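You operate a simulated robot arm through the tools that you are given. There is no shell and no other tool. Be economical: measure what you need, move in short steps, check, and stop when the job is done.

The job below is to be done with a simulated robot arm. You get a single attempt, and the scene is never put back.

## Task
Find the lowest cell in the cell rack and reject it.
Fine: multimeter dial on volts and kept there, never probe on ohms or amps; probe all three cells and no other; red probe back in its stand; the lowest goes in the reject tray; all other cells and the black probe stay.

Only the result counts: the job must be done as asked and must still hold three seconds after the hand-in. Knocking over, shifting, dropping, spilling or breaking anything else fails it.

## Robot
A 7-joint arm with a two-finger parallel gripper, fixed in place. Base frame: the origin is at the foot of the arm, x ahead of it, y to its left, z up; the work surface is at about z = 3. Readings come in mm, rad, newtons and seconds.
With the tool pointing down near the work surface it reaches from about 220 to 580 mm from the base axis. Its first joint turns from -1.152 to 1.152 rad. Payload 2.5 kg.
The tool frame sits at the grasp point between the pads (the TCP): z along the fingers, y along the line on which they close. The tips reach 23 mm beyond it. Largest opening 94 mm; finger width 38, thickness 10; the body of the gripper, 54 by 96 mm, starts 39 mm behind the TCP.
Orientation is that of the tool frame in the base frame, as a unit quaternion [x, y, z, w]. With the fingers straight down and closing along the base's y, the tool's x points along the base's -x, its y along +y and its z along -z.

## Interface
- The arm moves only by the tool nudge_tool. Its argument "increments" is a list of rows, each an object of numbers (a shift or turn left out is 0, a gripper value left out holds the last): "tx", "ty", "tz": the shift along the tool's x, y, z in mm; "rx", "ry", "rz": the turn, a rotation vector about the tool's x, y, z in rad; "grip": the finger opening in mm, from 0 to 94. In form: [{"tx": .., "ty": .., "tz": .., "rx": .., "ry": .., "rz": .., "grip": ..}, ...]. A call has 1 to 8 rows; each row shifts and turns the commanded pose from where the row before left it, along the tool's axes as they then stand. A row lasts 0.2 s, in which the tool goes at most 50 mm and 0.15 rad; a call with a longer step from one row to the next is refused whole, and so is a gripper value outside its range. A pose out of reach is approached as far as the arm can. The call stops where the force on the tool passes 40 N (or 10 N more than at its start, if that is more) or the arm is blocked; 0.2 s more then pass. Each finger travels about 108 mm/s and halts on what it meets, pressing with about 40 N; the grip force reading is that of the motor and also rises with nothing between the fingers. The clock runs only during rows and for 0.2 s after the last one: add rows that do not move to give the fingers time. It gives the time, the measured TCP pose, the force on the tool (base axes), the opening and the grip force at its end, in the units of the frame above (readings bear some noise), with the torque about the TCP (base axes, N m) and any sound that the robot's microphone picked up.
- Cameras (640 x 400 px; columns grow to the right, rows downward): "scene" is fixed at [98.5, -393.9, 555.6]; the picture's right is [0.95, -0.33, 0.00], its down [-0.15, -0.43, -0.89] and it looks along [0.29, 0.84, -0.46] (base axes); focal length 286 px, centre (320, 200). "wrist" rides on the gripper at [86, 16, -74] in the tool frame; the picture's right is [-0.18, 0.98, 0.00], its down [-0.58, -0.11, -0.81] and it looks along [-0.79, -0.15, 0.59] (tool axes); focal length 243 px, centre (320, 200). There is no depth. A picture from a camera that has moved, and an enlarged one, comes with that camera's place and axes in the base frame and with its lens.
- get_image(camera): a new picture of that camera. No time passes.
- enlarge(camera, box): a new picture of the part [left, top, right, bottom] of that camera's present view, enlarged. No time passes.
- close_job(): hands the job in; it is judged then, once.

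Work in short steps. Places have to be worked out from the pictures, the camera data and where the tool is seen: move nearer, look again, correct. Check each grasp and each placing, and mend what went wrong. You have 120 turns and 68 pictures in all, those below and enlarged ones among them. Open the gripper and draw the arm clear of the work before you hand the job in, unless the task says otherwise; then end with one line.

The tools are called after ">>>" as name(argument=value, ...) on one line, values as JSON. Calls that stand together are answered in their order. nudge_tool: Moves the arm, as the interface text tells. Its arguments: {"type":"object","properties":{"increments":{"type":"array"}},"required":["increments"]} The other tools are called the same way: get_image (camera) takes a picture; enlarge (camera, box) takes an enlarged picture of a part of a camera's view; close_job () hands the job in.

At the start:

```text
clock: 0.0
ee_pos: [396.6, 54.2, 410.4]
tcp_rot: [0.0, 1.0, 0.0, 0.0]
contact_force: [0.7, 1.5, 0.2]
torque: [0.01, 0.02, 0.03]
opening: 94.2
grasp_force: 0.1
```

scene: 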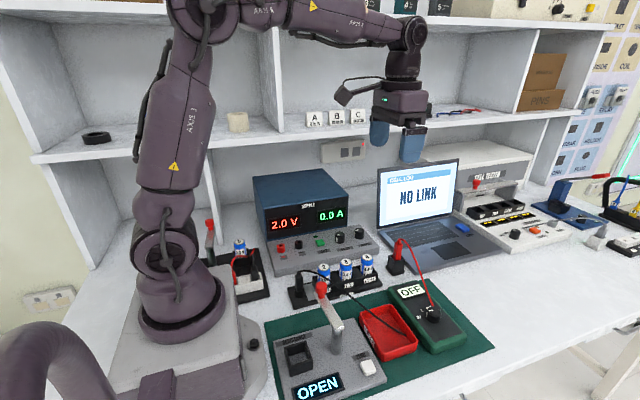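
wrist: 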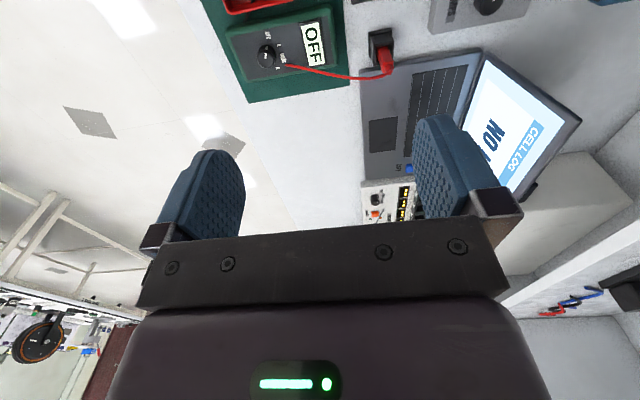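

I'll look closely at the cell rack, the meter and the probe stand first.

>>> enlarge(camera="scene", box=[260, 220, 500, 370])

>>> enlarge(camera="scene", box=[190, 210, 310, 310])

```text
2.67 times, centred on (380, 295) of scene
camera zoom: at [98.5, -393.9, 555.6], right [0.95, -0.33, 0.0], down [-0.15, -0.43, -0.89], along [0.29, 0.84, -0.46], focal length 762 px, centre (160, -53)
```

zoom: 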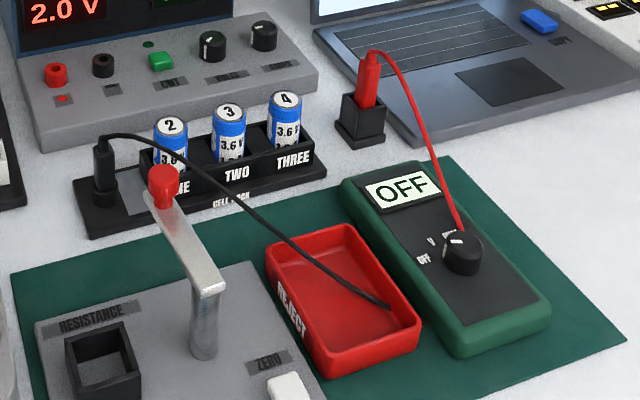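

```text
4.00 times, centred on (250, 260) of scene
camera zoom: at [98.5, -393.9, 555.6], right [0.95, -0.33, 0.0], down [-0.15, -0.43, -0.89], along [0.29, 0.84, -0.46], focal length 1144 px, centre (600, -40)
```

zoom: 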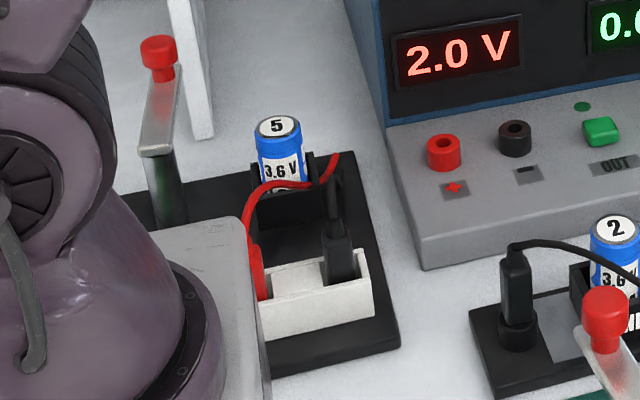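

The rack holds cells 2, 3 and 4. The dial is at about (476,-61) and the rack at y≈145. I'm moving over the meter to read the dial marks.

>>> nudge_tool(increments=[{"tx": -14, "ty": -23, "tz": 38}, {"tx": -14, "ty": -23, "tz": 38}, {"tx": -14, "ty": -23, "tz": 38}, {"tx": -14, "ty": -23, "tz": 38}, {"tx": -14, "ty": -23, "tz": 38}, {}])

>>> get_image(camera="wrist")

>>> get_image(camera="scene")

```text
clock: 1.4
ee_pos: [466.1, -62.5, 220.0]
tcp_rot: [0.0, 1.0, 0.0, 0.0]
contact_force: [-0.9, -0.7, -0.1]
torque: [0.0, 0.03, -0.03]
opening: 94.1
grasp_force: 0.0
```

```text
63 pictures are left
camera wrist: at [379.2, -46.4, 294.3], right [0.18, 0.98, 0.0], down [0.58, -0.11, 0.81], along [0.79, -0.15, -0.59], focal length 243 px, centre (320, 200)
```

wrist: 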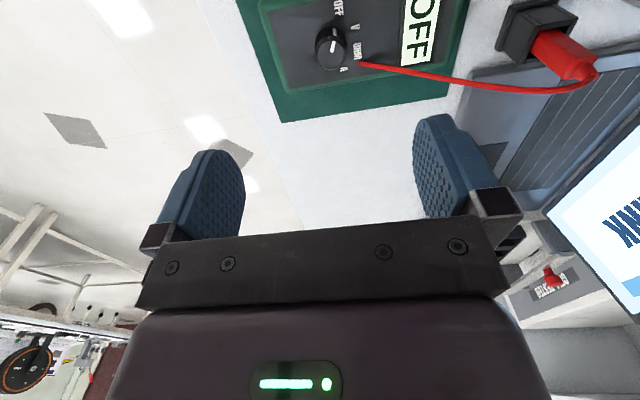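

```text
62 pictures are left
```

scene: 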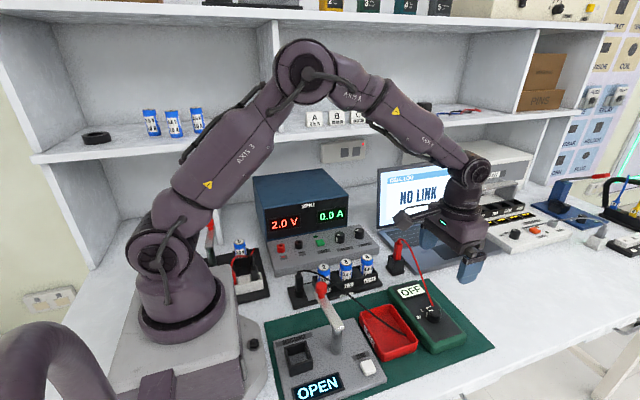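

>>> enlarge(camera="wrist", box=[280, 0, 440, 100])

```text
4.00 times, centred on (360, 50) of wrist
camera zoom: at [379.2, -46.4, 294.3], right [0.18, 0.98, 0.0], down [0.58, -0.11, 0.81], along [0.79, -0.15, -0.59], focal length 970 px, centre (160, 800)
```

zoom: 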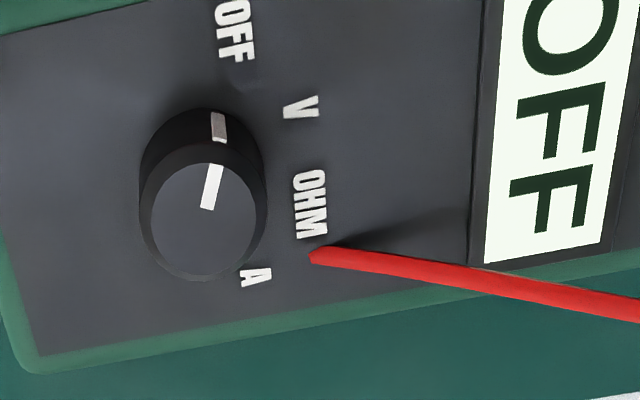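

The dial labels run clockwise OFF, V, OHM, A, roughly 43° apart, and the knob is near (479,-56,40). I'll yaw the tool so the fingers straddle the knob clear of the lead.

>>> nudge_tool(increments=[{"tx": -12, "ty": 6, "grip": 60}, {"rz": -0.14}, {"rz": -0.14}, {"rz": -0.14}, {"rz": -0.14}, {"rz": -0.14}, {"rz": -0.14}, {"rz": -0.14}])

>>> nudge_tool(increments=[{"rz": -0.14}, {"rz": -0.14}, {"rz": -0.136}, {"tz": 40}, {"tz": 40}, {}])

>>> get_image(camera="wrist")

```text
clock: 3.2
ee_pos: [478.5, -55.9, 219.5]
tcp_rot: [-0.471, 0.882, 0.0, 0.0]
contact_force: [-0.1, -0.4, -0.1]
torque: [0.01, -0.01, -0.04]
opening: 60.0
grasp_force: 0.0
```

```text
clock: 4.6
ee_pos: [478.8, -56.3, 138.8]
tcp_rot: [-0.642, 0.766, 0.0, 0.0]
contact_force: [0.6, 0.4, 0.7]
torque: [0.0, 0.02, 0.0]
opening: 60.0
grasp_force: 0.1
```

```text
60 pictures are left
camera wrist: at [447.2, -138.4, 214.0], right [-0.94, 0.35, 0.0], down [0.21, 0.55, 0.81], along [0.28, 0.75, -0.59], focal length 243 px, centre (320, 200)
```

wrist: 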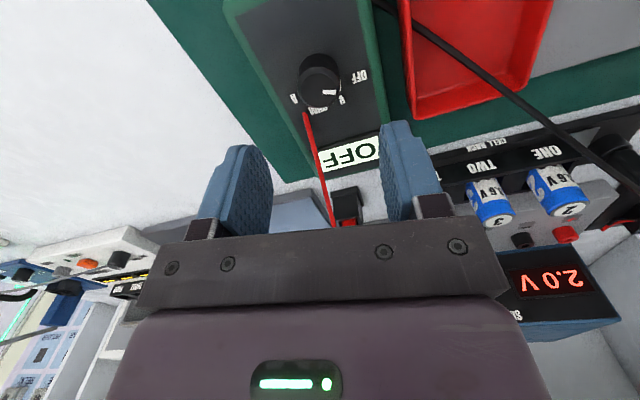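

>>> enlarge(camera="wrist", box=[260, 30, 420, 130])

```text
4.00 times, centred on (340, 80) of wrist
camera zoom: at [447.2, -138.4, 214.0], right [-0.94, 0.35, 0.0], down [0.21, 0.55, 0.81], along [0.28, 0.75, -0.59], focal length 970 px, centre (240, 680)
```

zoom: 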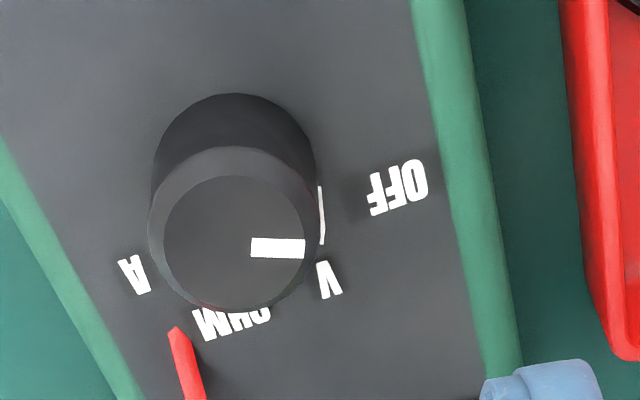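

Triangulating gives the knob top at about (479.6,-53.5,53) and the panel at z≈36. I'm centring and descending so the fingers straddle the knob.

>>> nudge_tool(increments=[{"tx": -2.9, "ty": -0.3, "tz": 35}, {"tz": 25}, {"tz": 15.5}, {}])

>>> get_image(camera="wrist")

>>> enlarge(camera="scene", box=[360, 220, 520, 360])

```text
clock: 5.6
ee_pos: [480.2, -53.0, 64.4]
tcp_rot: [-0.643, 0.766, 0.001, 0.001]
contact_force: [-0.2, -0.1, -1.4]
torque: [0.02, 0.03, -0.01]
opening: 60.0
grasp_force: 0.0
```

```text
58 pictures are left
camera wrist: at [449.0, -135.4, 138.7], right [-0.94, 0.35, 0.0], down [0.21, 0.55, 0.81], along [0.28, 0.75, -0.59], focal length 243 px, centre (320, 200)
```

wrist: 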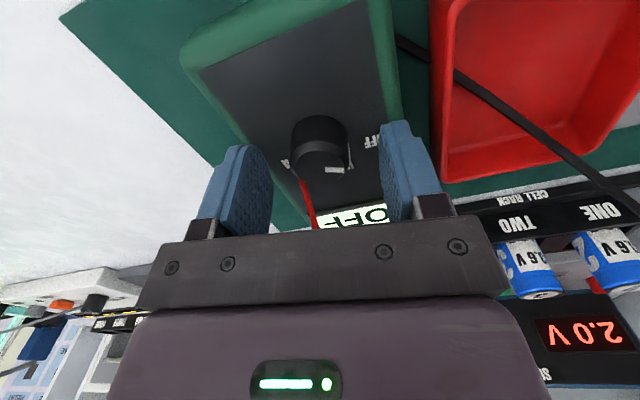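

```text
2.86 times, centred on (440, 290) of scene
camera zoom: at [98.5, -393.9, 555.6], right [0.95, -0.33, 0.0], down [-0.15, -0.43, -0.89], along [0.29, 0.84, -0.46], focal length 817 px, centre (-23, -57)
```

zoom: 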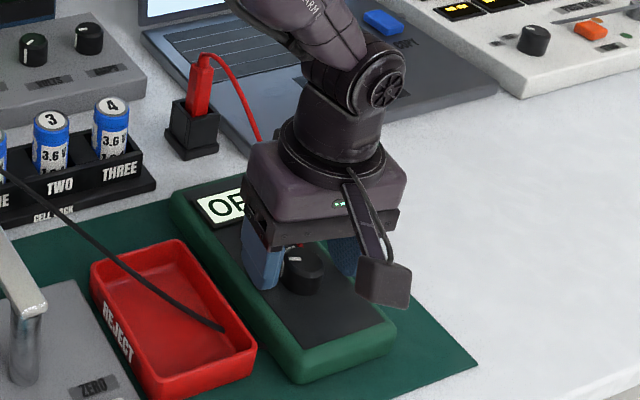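

The knob sits between the fingers. I'm closing on it.

>>> nudge_tool(increments=[{"grip": 40}, {"grip": 26}, {"grip": 26}])

```text
clock: 6.4
ee_pos: [480.5, -53.7, 64.0]
tcp_rot: [-0.641, 0.767, 0.0, 0.0]
contact_force: [4.1, -0.6, -4.5]
torque: [-0.03, -0.05, -0.04]
opening: 28.9
grasp_force: 44.8
```

The knob is gripped at 28.9 mm. I'm turning it about 0.8 rad clockwise, then checking the display.

>>> nudge_tool(increments=[{"rz": 0.135}, {"rz": 0.135}, {"rz": 0.135}, {"rz": 0.135}, {"rz": 0.135}, {"rz": 0.13}, {}])

>>> enlarge(camera="scene", box=[360, 220, 520, 360])

>>> get_image(camera="wrist")

```text
clock: 8.0
ee_pos: [481.6, -53.9, 65.7]
tcp_rot: [-0.289, 0.957, -0.001, 0.004]
contact_force: [25.7, -7.9, -22.6]
torque: [-0.14, -0.34, 0.02]
opening: 29.0
grasp_force: 45.2
```

```text
2.86 times, centred on (440, 290) of scene
camera zoom: at [98.5, -393.9, 555.5], right [0.95, -0.33, 0.0], down [-0.15, -0.43, -0.89], along [0.29, 0.84, -0.46], focal length 817 px, centre (-23, -57)
```

zoom: 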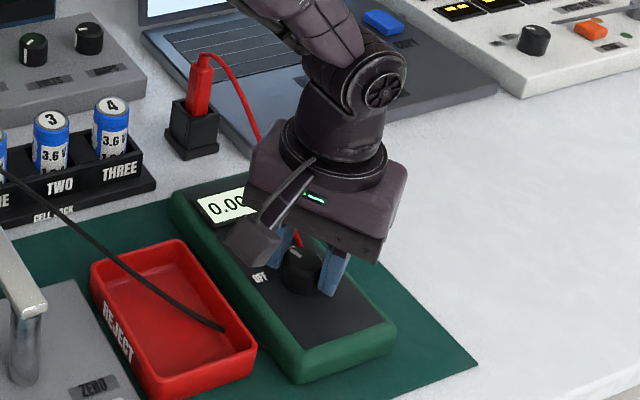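

```text
55 pictures are left
camera wrist: at [399.6, -88.5, 139.0], right [-0.39, 0.92, 0.0], down [0.54, 0.23, 0.81], along [0.75, 0.31, -0.59], focal length 243 px, centre (320, 200)
```

wrist: 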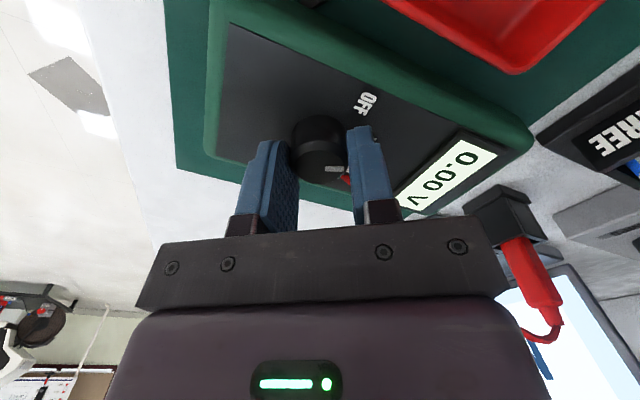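

The display reads 0.00 V, so the dial is on volts. I'm releasing, lifting, and checking the dial.

>>> nudge_tool(increments=[{"grip": 60}, {"grip": 60}, {"tz": -30}, {"tz": -40}, {"tz": -40}, {}])

>>> get_image(camera="wrist")

>>> get_image(camera="scene")

```text
clock: 9.4
ee_pos: [480.8, -53.3, 174.5]
tcp_rot: [-0.292, 0.956, 0.001, 0.0]
contact_force: [-0.2, 0.1, -0.3]
torque: [-0.01, 0.0, 0.01]
opening: 60.0
grasp_force: 0.0
```

```text
54 pictures are left
camera wrist: at [399.6, -88.9, 248.8], right [-0.39, 0.92, 0.0], down [0.54, 0.23, 0.81], along [0.74, 0.32, -0.59], focal length 243 px, centre (320, 200)
```

wrist: 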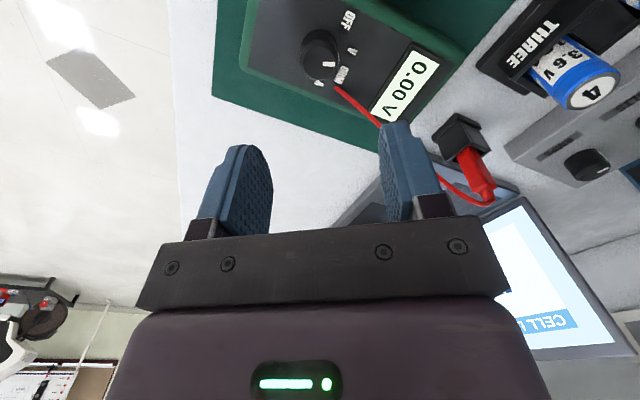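

```text
53 pictures are left
```

scene: 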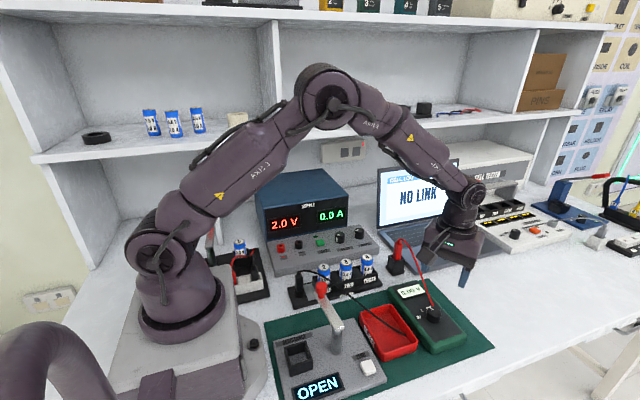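

The dial points at V. Next I go to view the red probe stand and the rack.

>>> nudge_tool(increments=[{"tz": -40, "rz": 0.148}, {"tz": -35, "rz": 0.148}, {"rz": 0.148}, {"rz": 0.148}, {"tx": 20, "ty": 45}, {"tx": 20, "ty": 45}, {"tx": 10, "ty": 45}, {}])

>>> get_image(camera="wrist")

```text
clock: 11.2
ee_pos: [431.4, 82.0, 250.4]
tcp_rot: [0.001, 1.0, 0.0, 0.0]
contact_force: [-0.4, -0.5, 1.0]
torque: [-0.02, -0.01, -0.01]
opening: 60.1
grasp_force: 0.0
```

```text
52 pictures are left
camera wrist: at [345.0, 99.5, 323.8], right [0.19, 0.98, 0.0], down [0.58, -0.11, 0.81], along [0.79, -0.15, -0.59], focal length 243 px, centre (320, 200)
```

wrist: 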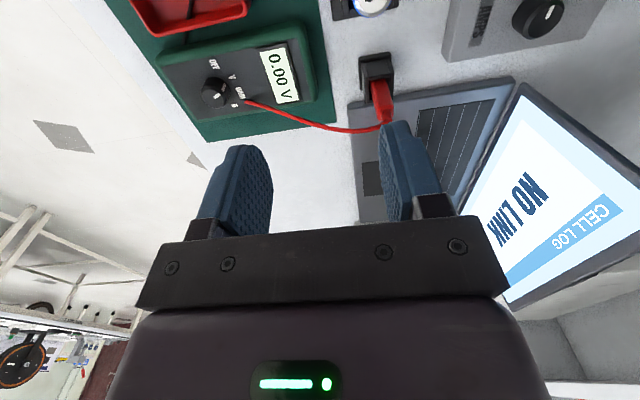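

>>> enlarge(camera="wrist", box=[320, 30, 448, 130])

>>> enlarge(camera="scene", box=[370, 225, 434, 285])

```text
4.00 times, centred on (384, 80) of wrist
camera zoom: at [345.0, 99.5, 323.8], right [0.19, 0.98, 0.0], down [0.58, -0.11, 0.81], along [0.79, -0.15, -0.59], focal length 970 px, centre (64, 680)
```

zoom: 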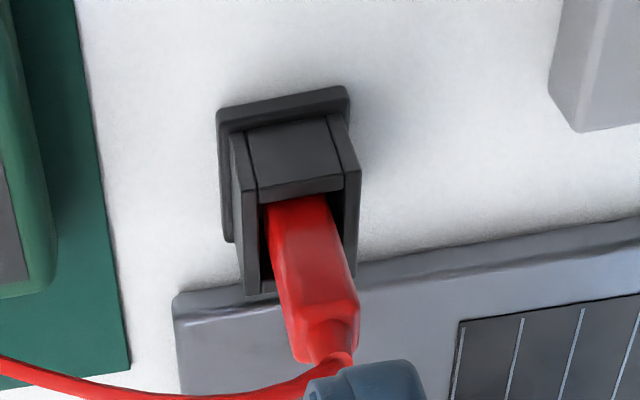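

```text
6.67 times, centred on (402, 255) of scene
camera zoom: at [98.5, -393.9, 555.6], right [0.95, -0.33, 0.0], down [-0.15, -0.43, -0.89], along [0.29, 0.84, -0.46], focal length 1906 px, centre (-227, -167)
```

zoom: 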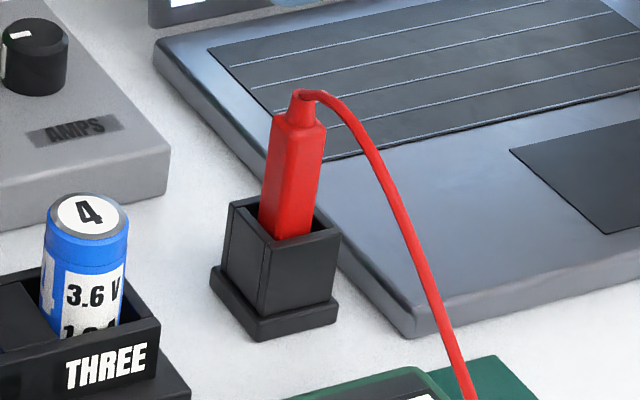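

The red probe stands upright at about (510,140), body top at z≈92 and lead neck at 104. I'll yaw so the fingers close along x, which keeps the lead out of them, and move above it.

>>> nudge_tool(increments=[{"rz": -0.1428}, {"rz": -0.1428}, {"rz": -0.1428}, {"rz": -0.1428}, {"rz": -0.1428}, {"rz": -0.1428}, {"rz": -0.1428}, {"rz": -0.1428}])

>>> nudge_tool(increments=[{"rz": -0.1428}, {"rz": -0.1428}, {"rz": -0.1428}, {"tx": -29, "ty": -39}, {"tx": -29, "ty": -40}, {"tz": 40}, {"tz": 30}, {}])

>>> get_image(camera="wrist")

>>> get_image(camera="scene")

```text
clock: 13.0
ee_pos: [430.0, 81.4, 249.7]
tcp_rot: [-0.541, 0.841, -0.001, 0.0]
contact_force: [-0.2, 0.9, 0.0]
torque: [0.0, 0.01, 0.0]
opening: 59.9
grasp_force: 0.1
```

```text
clock: 14.8
ee_pos: [508.7, 139.4, 179.8]
tcp_rot: [-0.706, 0.708, 0.0, -0.001]
contact_force: [0.8, 0.5, 0.7]
torque: [0.01, 0.0, 0.0]
opening: 60.1
grasp_force: 0.1
```

```text
49 pictures are left
camera wrist: at [492.6, 52.5, 253.4], right [-0.98, 0.19, 0.0], down [0.11, 0.58, 0.81], along [0.15, 0.79, -0.59], focal length 243 px, centre (320, 200)
```

wrist: 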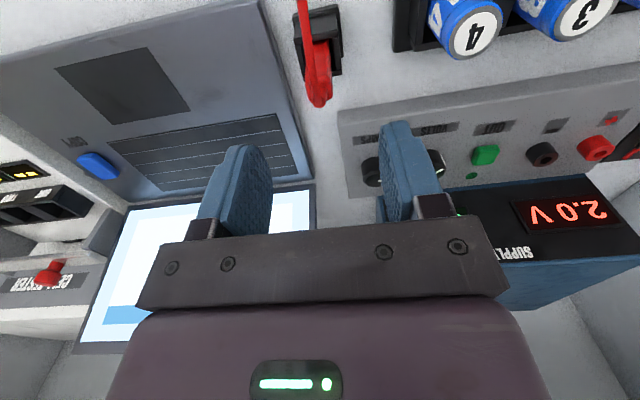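

```text
48 pictures are left
```

scene: 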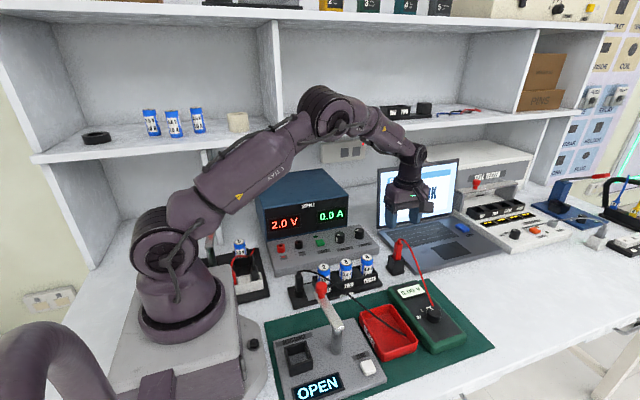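

The probe agrees at (510,140.5). I'm descending with the fingers straddling it to TCP z≈78, above the stand rim.

>>> nudge_tool(increments=[{"tx": -1, "ty": -1.3, "tz": 40}, {"tz": 35}, {"tz": 26}, {}])

>>> get_image(camera="wrist")

>>> enlarge(camera="scene", box=[360, 200, 456, 290])

```text
clock: 15.8
ee_pos: [509.7, 139.7, 80.7]
tcp_rot: [-0.707, 0.707, 0.001, 0.0]
contact_force: [-0.3, 0.2, 0.1]
torque: [0.0, 0.01, -0.01]
opening: 60.1
grasp_force: 0.1
```

```text
47 pictures are left
camera wrist: at [494.2, 53.0, 153.6], right [-0.98, 0.19, 0.0], down [0.11, 0.58, 0.81], along [0.15, 0.79, -0.59], focal length 243 px, centre (320, 200)
```

wrist: 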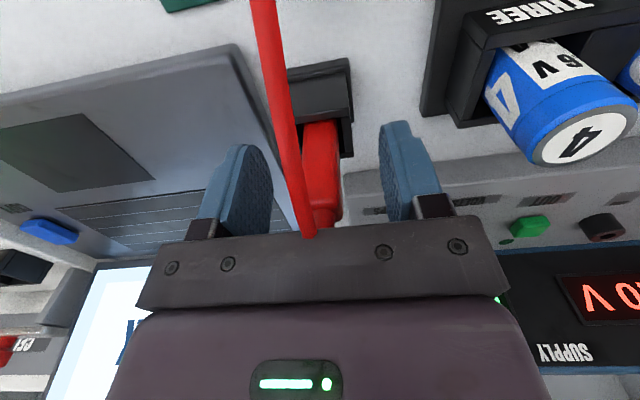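

```text
4.44 times, centred on (408, 245) of scene
camera zoom: at [98.5, -393.9, 555.6], right [0.95, -0.33, 0.0], down [-0.15, -0.43, -0.89], along [0.29, 0.84, -0.46], focal length 1271 px, centre (-71, 0)
```

zoom: 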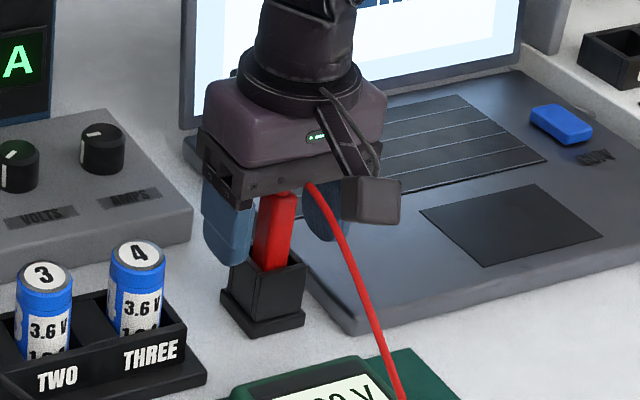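

The probe is centred between the fingers. I'm closing gently.

>>> nudge_tool(increments=[{"grip": 40}, {"grip": 25}, {"grip": 12}, {"grip": 12}])

>>> get_image(camera="wrist")

```text
clock: 16.8
ee_pos: [510.8, 139.4, 80.1]
tcp_rot: [-0.706, 0.708, -0.001, 0.0]
contact_force: [0.6, 0.1, 0.2]
torque: [0.02, 0.01, 0.05]
opening: 17.1
grasp_force: 39.7
```

```text
45 pictures are left
camera wrist: at [494.2, 53.1, 154.0], right [-0.98, 0.19, 0.0], down [0.11, 0.58, 0.81], along [0.15, 0.79, -0.59], focal length 243 px, centre (320, 200)
```

wrist: 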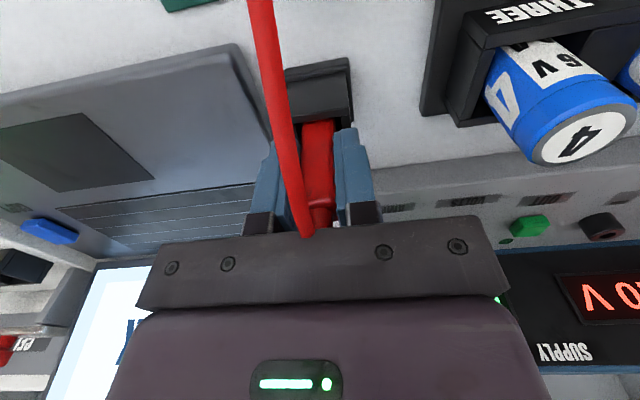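

The grip holds at 17.1 mm. I'm recording the grasp pose (510.3,139.5,80.3) for the return, and lifting straight up.

>>> nudge_tool(increments=[{"tz": -15}, {"tz": -30}, {"tz": -40}, {"tz": -40}, {}])

>>> get_image(camera="wrist")

>>> enlarge(camera="scene", box=[280, 170, 456, 290])

```text
clock: 18.0
ee_pos: [510.4, 139.7, 203.4]
tcp_rot: [-0.707, 0.708, 0.0, 0.001]
contact_force: [-0.6, -0.4, -0.2]
torque: [-0.01, 0.02, 0.0]
opening: 17.0
grasp_force: 40.2
```

```text
44 pictures are left
camera wrist: at [494.3, 52.7, 278.2], right [-0.98, 0.19, 0.0], down [0.11, 0.58, 0.81], along [0.15, 0.79, -0.59], focal length 243 px, centre (320, 200)
```

wrist: 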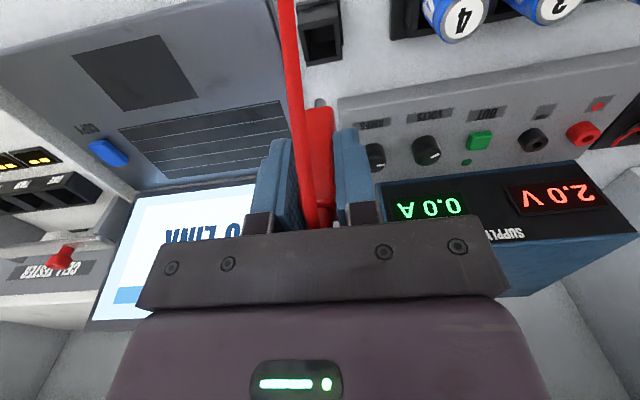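

```text
3.33 times, centred on (368, 230) of scene
camera zoom: at [98.4, -393.9, 555.6], right [0.95, -0.33, 0.0], down [-0.15, -0.43, -0.89], along [0.29, 0.84, -0.46], focal length 953 px, centre (160, 100)
```

zoom: 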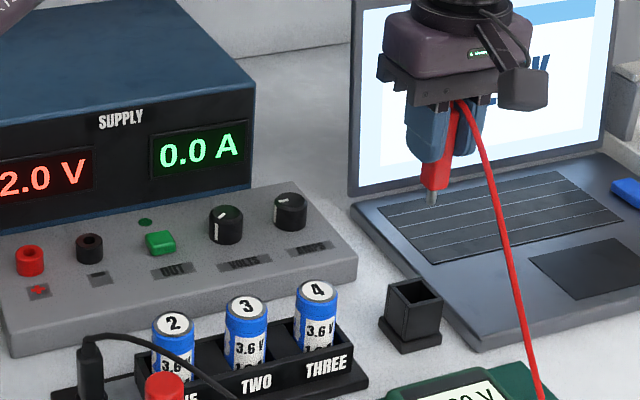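

The probe tip is about 71 mm below the TCP. Cells 2, 3 and 4 are near x=290, 350 and 410, y≈130, with tops at z≈79. I'm moving over cell 4.

>>> nudge_tool(increments=[{"tx": 3, "ty": 33}, {"tx": 4, "ty": 34}, {"tx": 3, "ty": 33}, {"tz": 20}, {}])

>>> get_image(camera="wrist")

>>> enlarge(camera="scene", box=[280, 180, 456, 300])

```text
clock: 19.2
ee_pos: [412.6, 130.6, 182.6]
tcp_rot: [-0.707, 0.707, -0.001, 0.0]
contact_force: [-0.2, 0.1, -0.3]
torque: [0.0, -0.01, 0.0]
opening: 16.8
grasp_force: 40.0
```

```text
42 pictures are left
camera wrist: at [395.2, 44.1, 257.5], right [-0.98, 0.19, 0.0], down [0.11, 0.58, 0.81], along [0.15, 0.79, -0.59], focal length 243 px, centre (320, 200)
```

wrist: 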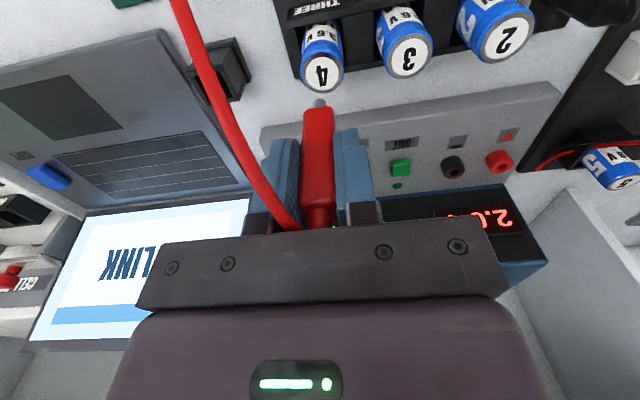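

```text
3.33 times, centred on (368, 240) of scene
camera zoom: at [98.4, -393.9, 555.6], right [0.95, -0.33, 0.0], down [-0.15, -0.43, -0.89], along [0.29, 0.84, -0.46], focal length 953 px, centre (160, 67)
```

zoom: 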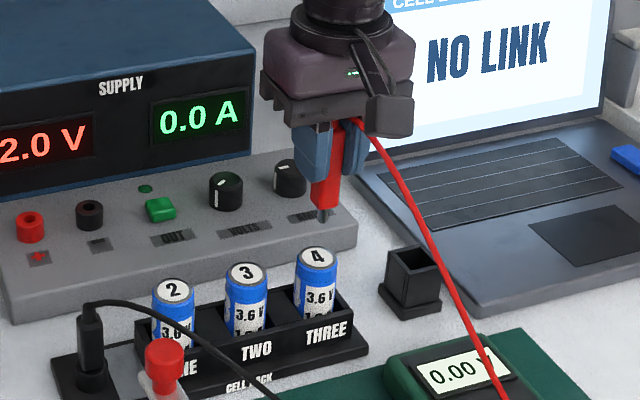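

The probe is aligned above cell 4, with the tip at z≈114 and the cell top at ≈79. I'm lowering in steps to touch.

>>> nudge_tool(increments=[{"tz": 15}, {"tz": 10}, {"tz": 4}, {}])

>>> enlarge(camera="scene", box=[340, 230, 440, 305])

```text
clock: 20.2
ee_pos: [410.9, 131.6, 154.7]
tcp_rot: [-0.707, 0.707, 0.001, -0.001]
contact_force: [0.2, 0.1, -0.4]
torque: [0.02, -0.04, -0.01]
opening: 17.0
grasp_force: 39.7
```

```text
5.33 times, centred on (390, 268) of scene
camera zoom: at [98.5, -393.9, 555.6], right [0.95, -0.33, 0.0], down [-0.15, -0.43, -0.89], along [0.29, 0.84, -0.46], focal length 1525 px, centre (-53, -160)
```

zoom: 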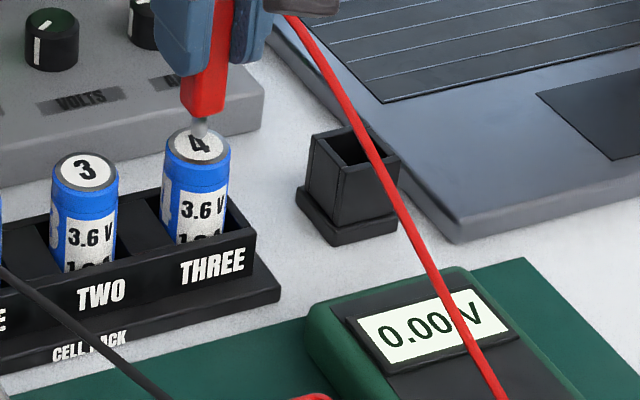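

The tip hangs a few millimetres above the cell centre. I'm continuing down in small steps.

>>> nudge_tool(increments=[{"tz": 3}, {"tz": 2}, {}])

>>> enlarge(camera="scene", box=[340, 230, 440, 305])

```text
clock: 21.0
ee_pos: [411.2, 131.0, 148.7]
tcp_rot: [-0.707, 0.708, 0.0, 0.0]
contact_force: [0.0, 0.2, -0.1]
torque: [0.02, 0.01, 0.02]
opening: 17.3
grasp_force: 40.2
```

```text
5.33 times, centred on (390, 268) of scene
camera zoom: at [98.5, -393.9, 555.6], right [0.95, -0.33, 0.0], down [-0.15, -0.43, -0.89], along [0.29, 0.84, -0.46], focal length 1525 px, centre (-53, -160)
```

zoom: 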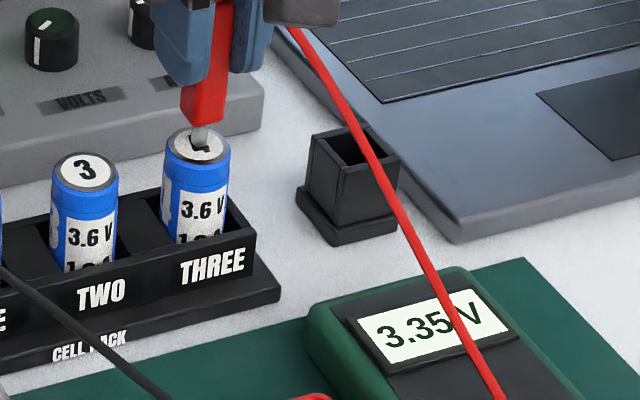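

Cell 4 shows 3.35 V. I'll hold briefly to confirm it is stable.

>>> nudge_tool(increments=[{}, {}, {}])

>>> enlarge(camera="scene", box=[380, 270, 440, 305])

```text
clock: 21.8
ee_pos: [410.9, 131.1, 150.3]
tcp_rot: [-0.707, 0.707, 0.0, 0.001]
contact_force: [-0.5, 0.8, -1.0]
torque: [0.0, 0.02, 0.01]
opening: 17.1
grasp_force: 40.3
```

```text
10.67 times, centred on (410, 288) of scene
camera zoom: at [98.5, -393.9, 555.6], right [0.95, -0.33, 0.0], down [-0.15, -0.43, -0.89], along [0.29, 0.84, -0.46], focal length 3050 px, centre (-640, -733)
```

zoom: 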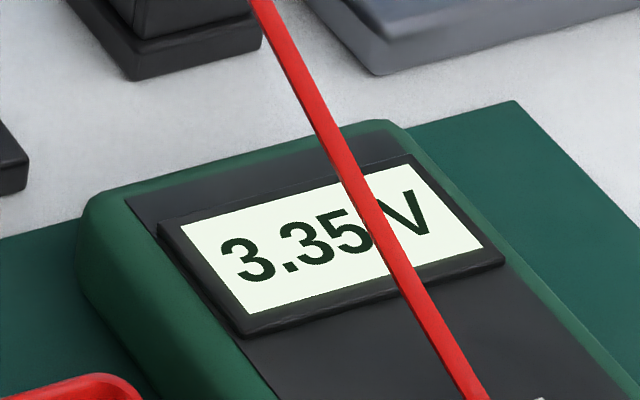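

Cell 4 is stable at 3.35 V. I'm lifting, moving 60 mm to cell 3, and lowering to the same height.

>>> nudge_tool(increments=[{"tz": -25}, {"ty": 30, "tx": 1}, {"ty": 30, "tx": 1}, {}, {"tz": 12}, {"tz": 10}, {"tz": 2.5}, {}])

>>> enlarge(camera="scene", box=[320, 230, 440, 320])

```text
clock: 23.6
ee_pos: [350.7, 129.0, 149.6]
tcp_rot: [-0.707, 0.708, 0.0, -0.001]
contact_force: [-0.2, 0.5, 0.6]
torque: [0.01, 0.01, -0.03]
opening: 17.3
grasp_force: 39.9
```

```text
4.44 times, centred on (380, 275) of scene
camera zoom: at [98.5, -393.9, 555.6], right [0.95, -0.33, 0.0], down [-0.15, -0.43, -0.89], along [0.29, 0.84, -0.46], focal length 1271 px, centre (53, -133)
```

zoom: 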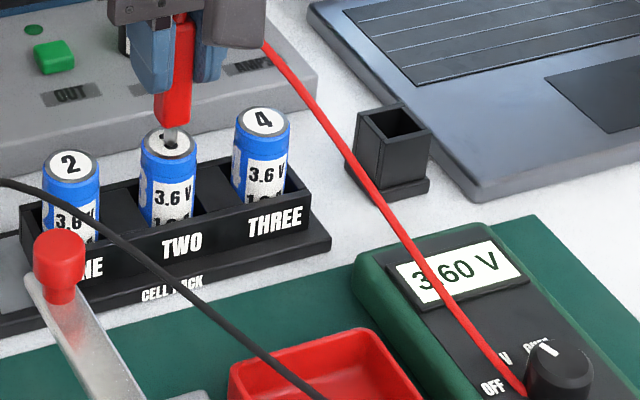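

Cell 3 reads 3.60 V. Now on to cell 2.

>>> nudge_tool(increments=[{"tz": -25}, {"ty": 30, "tx": -0.5}, {"ty": 30, "tx": -0.5}, {}, {"tz": 12}, {"tz": 10}, {"tz": 2.5}, {}])

>>> enlarge(camera="scene", box=[280, 215, 440, 315])

```text
clock: 25.4
ee_pos: [290.7, 130.9, 151.6]
tcp_rot: [-0.707, 0.708, 0.0, 0.0]
contact_force: [-0.3, 0.3, -0.4]
torque: [-0.03, 0.04, 0.03]
opening: 17.1
grasp_force: 40.3
```

```text
4.00 times, centred on (360, 265) of scene
camera zoom: at [98.5, -393.9, 555.6], right [0.95, -0.33, 0.0], down [-0.15, -0.43, -0.89], along [0.29, 0.84, -0.46], focal length 1144 px, centre (160, -60)
```

zoom: 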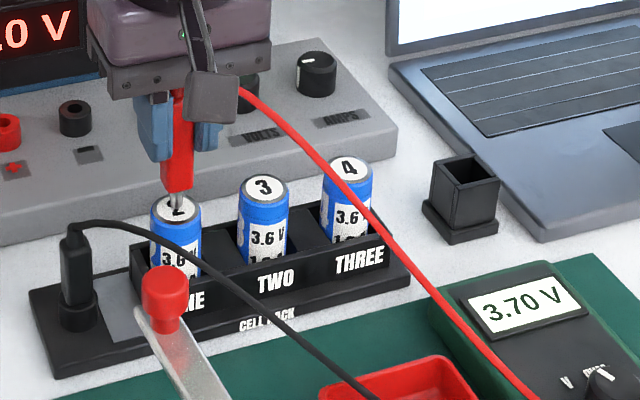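

Cell 2 reads 3.70 V, so the lowest is cell 4 (3.35 V, slot THREE). I'm returning the red probe to above its stand.

>>> nudge_tool(increments=[{"tz": -27}, {"tz": -26}, {"tx": -2, "ty": -44}, {"tx": -2, "ty": -44}, {"tx": -2, "ty": -44}, {"tx": -2, "ty": -44}, {"tx": -3, "ty": -44}, {}])

>>> nudge_tool(increments=[{"tz": 30}, {"tz": 20}, {}])

>>> get_image(camera="wrist")

>>> enlarge(camera="scene", box=[360, 200, 456, 290])

```text
clock: 27.2
ee_pos: [513.5, 140.4, 204.3]
tcp_rot: [-0.707, 0.708, 0.001, 0.0]
contact_force: [0.4, 0.1, -1.1]
torque: [0.01, 0.01, 0.02]
opening: 17.0
grasp_force: 40.2
```

```text
clock: 28.0
ee_pos: [511.1, 141.3, 153.8]
tcp_rot: [-0.707, 0.708, -0.001, 0.0]
contact_force: [0.4, -0.1, -0.1]
torque: [0.01, -0.02, 0.02]
opening: 17.0
grasp_force: 40.2
```

```text
35 pictures are left
camera wrist: at [495.1, 55.1, 228.3], right [-0.98, 0.19, 0.0], down [0.11, 0.58, 0.81], along [0.15, 0.79, -0.59], focal length 243 px, centre (320, 200)
```

wrist: 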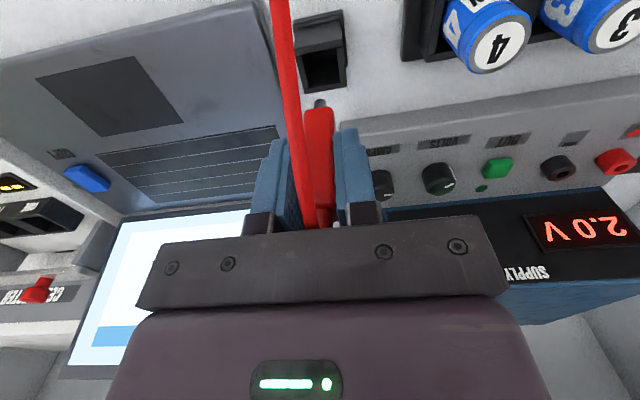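

```text
4.44 times, centred on (408, 245) of scene
camera zoom: at [98.5, -393.9, 555.6], right [0.95, -0.33, 0.0], down [-0.15, -0.43, -0.89], along [0.29, 0.84, -0.46], focal length 1271 px, centre (-71, 0)
```

zoom: 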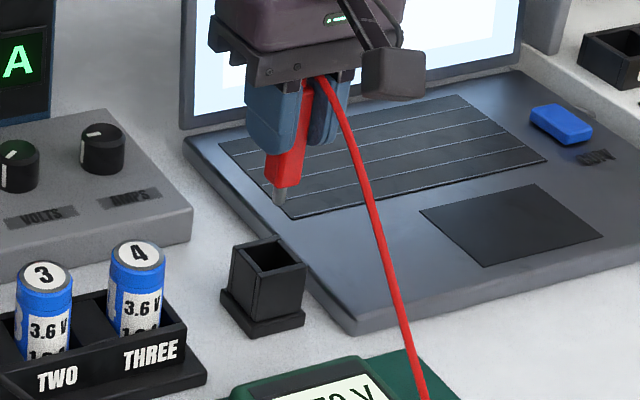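

The probe is above its stand, which is still aligned. I'm lowering back to the original grasp height.

>>> nudge_tool(increments=[{"tz": 25}, {"tz": 20}, {"tz": 15}, {"tz": 10}, {}])

>>> enlarge(camera="scene", box=[360, 200, 456, 290])

```text
clock: 29.2
ee_pos: [511.0, 140.3, 83.6]
tcp_rot: [-0.707, 0.708, 0.0, -0.001]
contact_force: [-0.8, 0.1, -0.6]
torque: [0.02, 0.01, 0.04]
opening: 17.0
grasp_force: 39.5
```

```text
4.44 times, centred on (408, 245) of scene
camera zoom: at [98.5, -393.9, 555.6], right [0.95, -0.33, 0.0], down [-0.15, -0.43, -0.89], along [0.29, 0.84, -0.46], focal length 1271 px, centre (-71, 0)
```

zoom: 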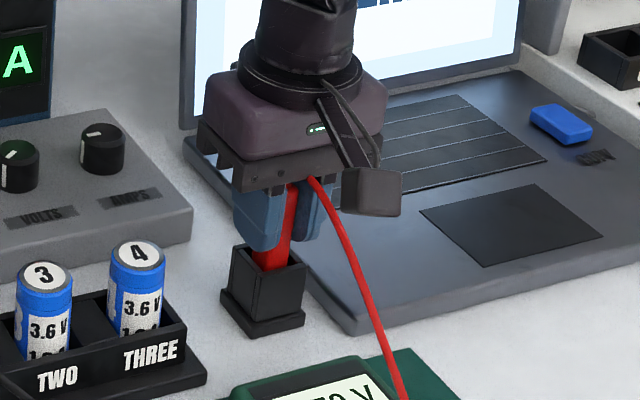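

The probe is inside the stand, with 3–5 mm left and no force. I'm lowering the rest and releasing.

>>> nudge_tool(increments=[{"tz": 3}, {"tz": 1.5}, {}, {"grip": 30}, {"grip": 50}, {"grip": 60}, {}])

>>> get_image(camera="wrist")

```text
clock: 30.8
ee_pos: [510.6, 141.3, 79.9]
tcp_rot: [-0.707, 0.708, -0.001, 0.0]
contact_force: [0.6, 0.6, 0.8]
torque: [0.01, -0.01, -0.01]
opening: 60.3
grasp_force: 0.2
```

```text
32 pictures are left
camera wrist: at [494.7, 54.1, 153.7], right [-0.98, 0.19, 0.0], down [0.11, 0.58, 0.81], along [0.15, 0.79, -0.59], focal length 243 px, centre (320, 200)
```

wrist: 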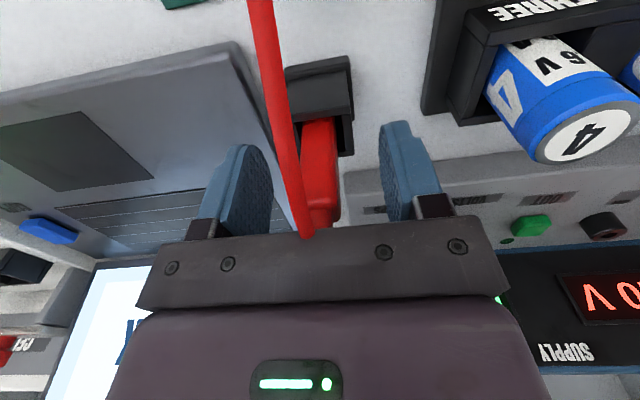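

The probe is back in its stand. I'm lifting clear and moving above cell 4 with the opening at 50 mm.

>>> nudge_tool(increments=[{"tz": -30}, {"tz": -40}, {"tz": -40}, {"tx": 3, "ty": 33, "grip": 52}, {"tx": 4, "ty": 34}, {"tx": 3, "ty": 33}, {}])

>>> get_image(camera="wrist")

>>> enlarge(camera="scene", box=[280, 225, 456, 345])

```text
clock: 32.4
ee_pos: [410.8, 130.2, 190.5]
tcp_rot: [-0.706, 0.708, 0.001, 0.0]
contact_force: [0.4, -0.7, -0.2]
torque: [0.0, -0.01, 0.0]
opening: 51.8
grasp_force: 0.2
```

```text
31 pictures are left
camera wrist: at [394.1, 44.2, 264.4], right [-0.98, 0.19, 0.0], down [0.11, 0.58, 0.81], along [0.15, 0.79, -0.59], focal length 243 px, centre (320, 200)
```

wrist: 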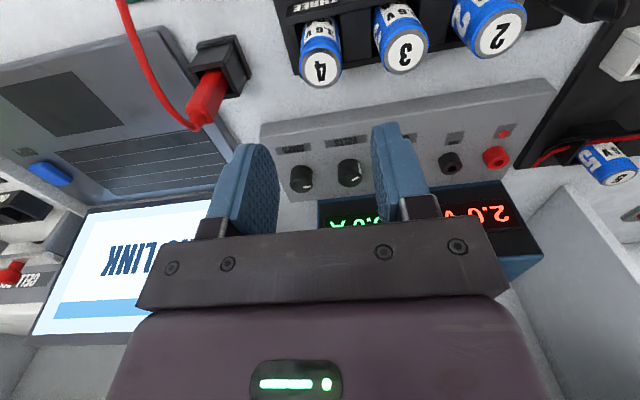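

```text
3.33 times, centred on (368, 285) of scene
camera zoom: at [98.4, -393.9, 555.6], right [0.95, -0.33, 0.0], down [-0.15, -0.43, -0.89], along [0.29, 0.84, -0.46], focal length 953 px, centre (160, -83)
```

zoom: 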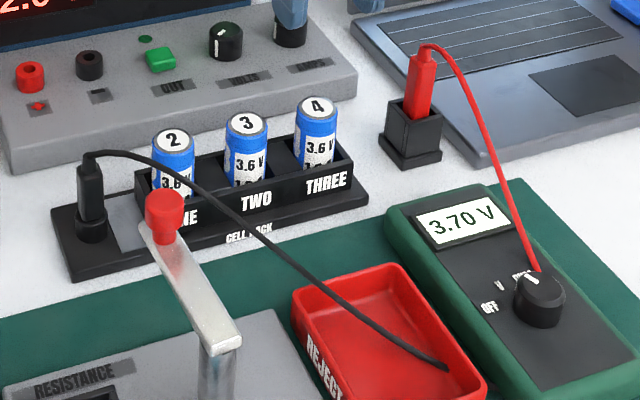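

Cell 4 is aligned at (410.5,130). I'm descending to just above the cell's top and checking.

>>> nudge_tool(increments=[{"tz": 40}, {"tz": 40}, {"grip": 52}])

>>> get_image(camera="wrist")

>>> enlarge(camera="scene", box=[320, 200, 420, 300])

```text
clock: 33.2
ee_pos: [409.2, 132.2, 112.0]
tcp_rot: [-0.707, 0.708, 0.0, 0.0]
contact_force: [0.2, -0.9, 0.0]
torque: [-0.01, -0.01, 0.02]
opening: 51.9
grasp_force: 0.0
```

```text
29 pictures are left
camera wrist: at [393.7, 46.0, 185.8], right [-0.98, 0.19, 0.0], down [0.11, 0.58, 0.81], along [0.15, 0.79, -0.59], focal length 243 px, centre (320, 200)
```

wrist: 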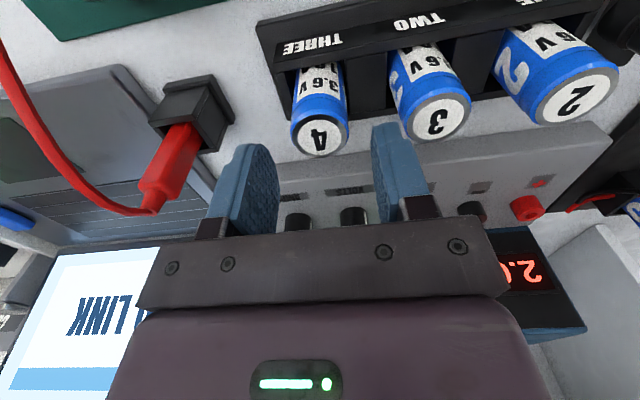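

```text
4.00 times, centred on (370, 250) of scene
camera zoom: at [98.5, -393.9, 555.6], right [0.95, -0.33, 0.0], down [-0.15, -0.43, -0.89], along [0.29, 0.84, -0.46], focal length 1144 px, centre (120, 0)
```

zoom: 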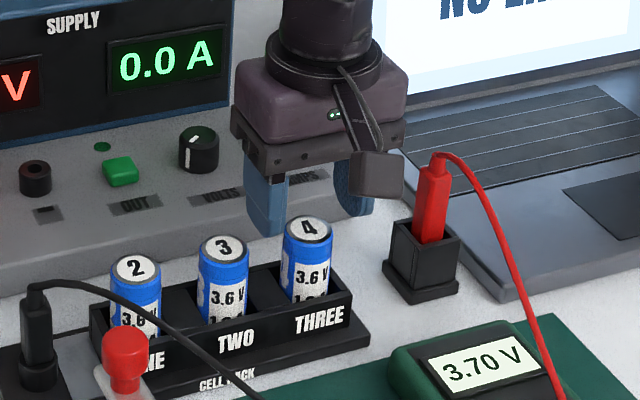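

Aligned; cell 4 is centred between the fingers. I'm descending to grasp height.

>>> nudge_tool(increments=[{"tz": 20}, {"tz": 12}, {"tz": 7}, {}])

>>> get_image(camera="wrist")

>>> enlarge(camera="scene", box=[320, 200, 420, 300])

```text
clock: 34.2
ee_pos: [410.6, 130.6, 70.7]
tcp_rot: [-0.706, 0.708, 0.001, 0.0]
contact_force: [-0.9, 0.1, -0.3]
torque: [0.02, 0.03, 0.04]
opening: 52.0
grasp_force: 0.0
```

```text
27 pictures are left
camera wrist: at [393.8, 44.6, 145.4], right [-0.98, 0.19, 0.0], down [0.11, 0.58, 0.81], along [0.15, 0.79, -0.59], focal length 243 px, centre (320, 200)
```

wrist: 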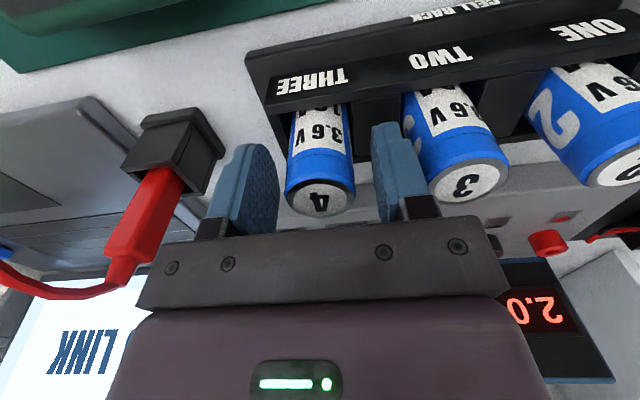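

```text
4.00 times, centred on (370, 250) of scene
camera zoom: at [98.5, -393.9, 555.6], right [0.95, -0.33, 0.0], down [-0.15, -0.43, -0.89], along [0.29, 0.84, -0.46], focal length 1144 px, centre (120, 0)
```

zoom: 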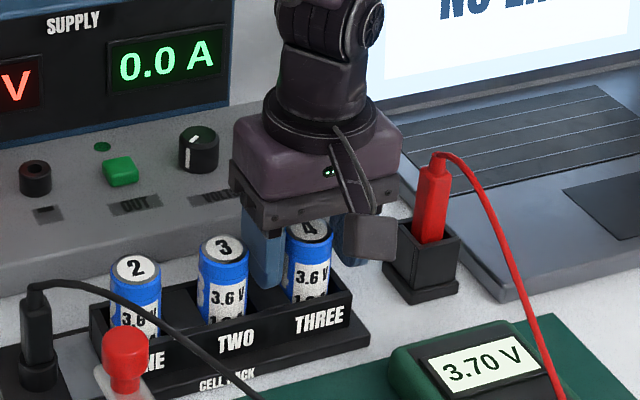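

The fingers straddle cell 4, clear of cell 3. I'm closing.

>>> nudge_tool(increments=[{"grip": 40}, {"grip": 30}, {"grip": 26}, {}])

```text
clock: 35.2
ee_pos: [410.6, 131.7, 70.9]
tcp_rot: [-0.707, 0.707, 0.0, 0.0]
contact_force: [-0.2, 0.1, 0.6]
torque: [-0.03, 0.06, 0.01]
opening: 31.2
grasp_force: 40.4
```

The cell is gripped at 31.2 mm. I'm lifting straight up and checking.

>>> nudge_tool(increments=[{"tz": -15}, {"tz": -30}, {"tz": -45}, {"tz": -45}, {}])

>>> get_image(camera="scene")

>>> enlarge(camera="scene", box=[280, 200, 456, 360])

```text
clock: 36.4
ee_pos: [410.2, 131.1, 206.3]
tcp_rot: [-0.706, 0.708, 0.0, -0.001]
contact_force: [0.0, 0.1, -2.6]
torque: [0.0, 0.02, 0.0]
opening: 30.9
grasp_force: 39.9
```

```text
25 pictures are left
```

scene: 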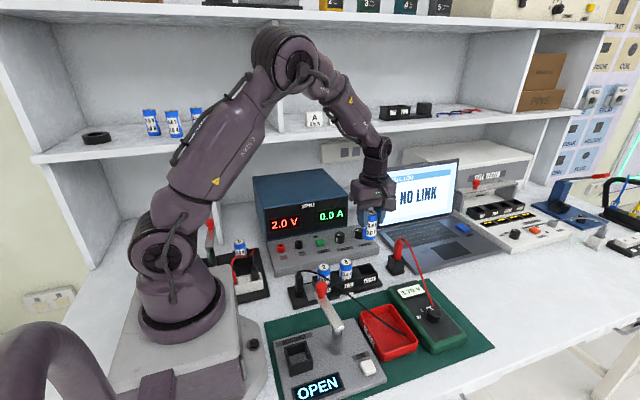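

```text
2.50 times, centred on (368, 280) of scene
camera zoom: at [98.5, -393.9, 555.6], right [0.95, -0.33, 0.0], down [-0.15, -0.43, -0.89], along [0.29, 0.84, -0.46], focal length 715 px, centre (200, 0)
```

zoom: 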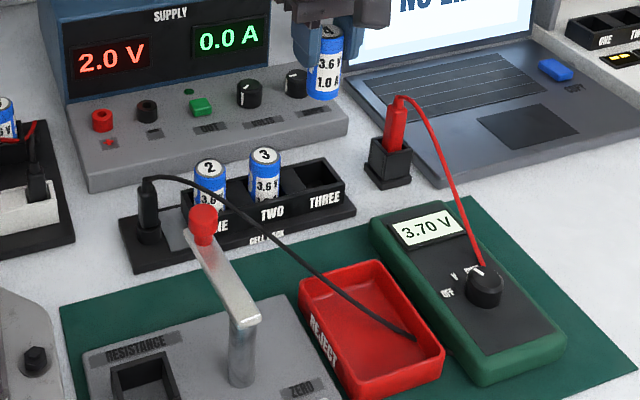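

Cell 4 is held cleanly, its bottom about 57 mm below the TCP. I'm moving over the reject tray, estimated centre (362,-55).

>>> nudge_tool(increments=[{"tx": 37, "ty": 9}, {"tx": 37, "ty": 9}, {"tx": 37, "ty": 9}, {"tx": 37, "ty": 9}, {"tx": 38, "ty": 9}, {}])

>>> get_image(camera="wrist")

>>> enlarge(camera="scene", box=[280, 220, 456, 380])

```text
clock: 37.8
ee_pos: [364.9, -56.5, 203.9]
tcp_rot: [-0.707, 0.708, 0.0, 0.0]
contact_force: [-0.4, 0.5, -1.6]
torque: [0.0, 0.02, 0.0]
opening: 30.9
grasp_force: 40.1
```

```text
23 pictures are left
camera wrist: at [348.7, -142.0, 278.8], right [-0.98, 0.19, 0.0], down [0.11, 0.58, 0.81], along [0.15, 0.79, -0.59], focal length 243 px, centre (320, 200)
```

wrist: 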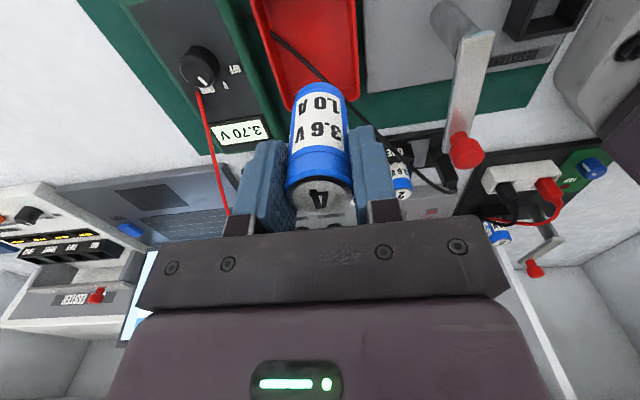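

```text
2.50 times, centred on (368, 300) of scene
camera zoom: at [98.4, -393.9, 555.5], right [0.95, -0.33, 0.0], down [-0.15, -0.43, -0.89], along [0.29, 0.84, -0.46], focal length 715 px, centre (200, -50)
```

zoom: 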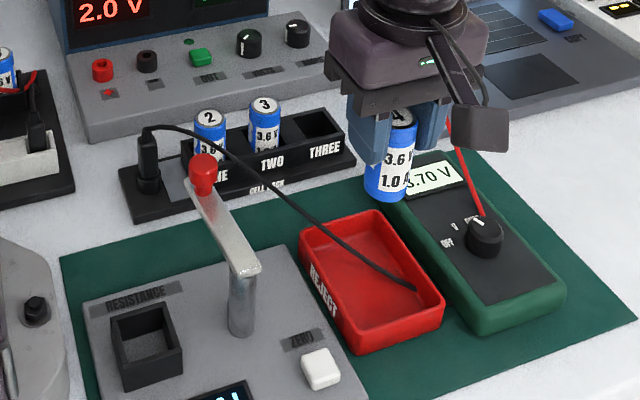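

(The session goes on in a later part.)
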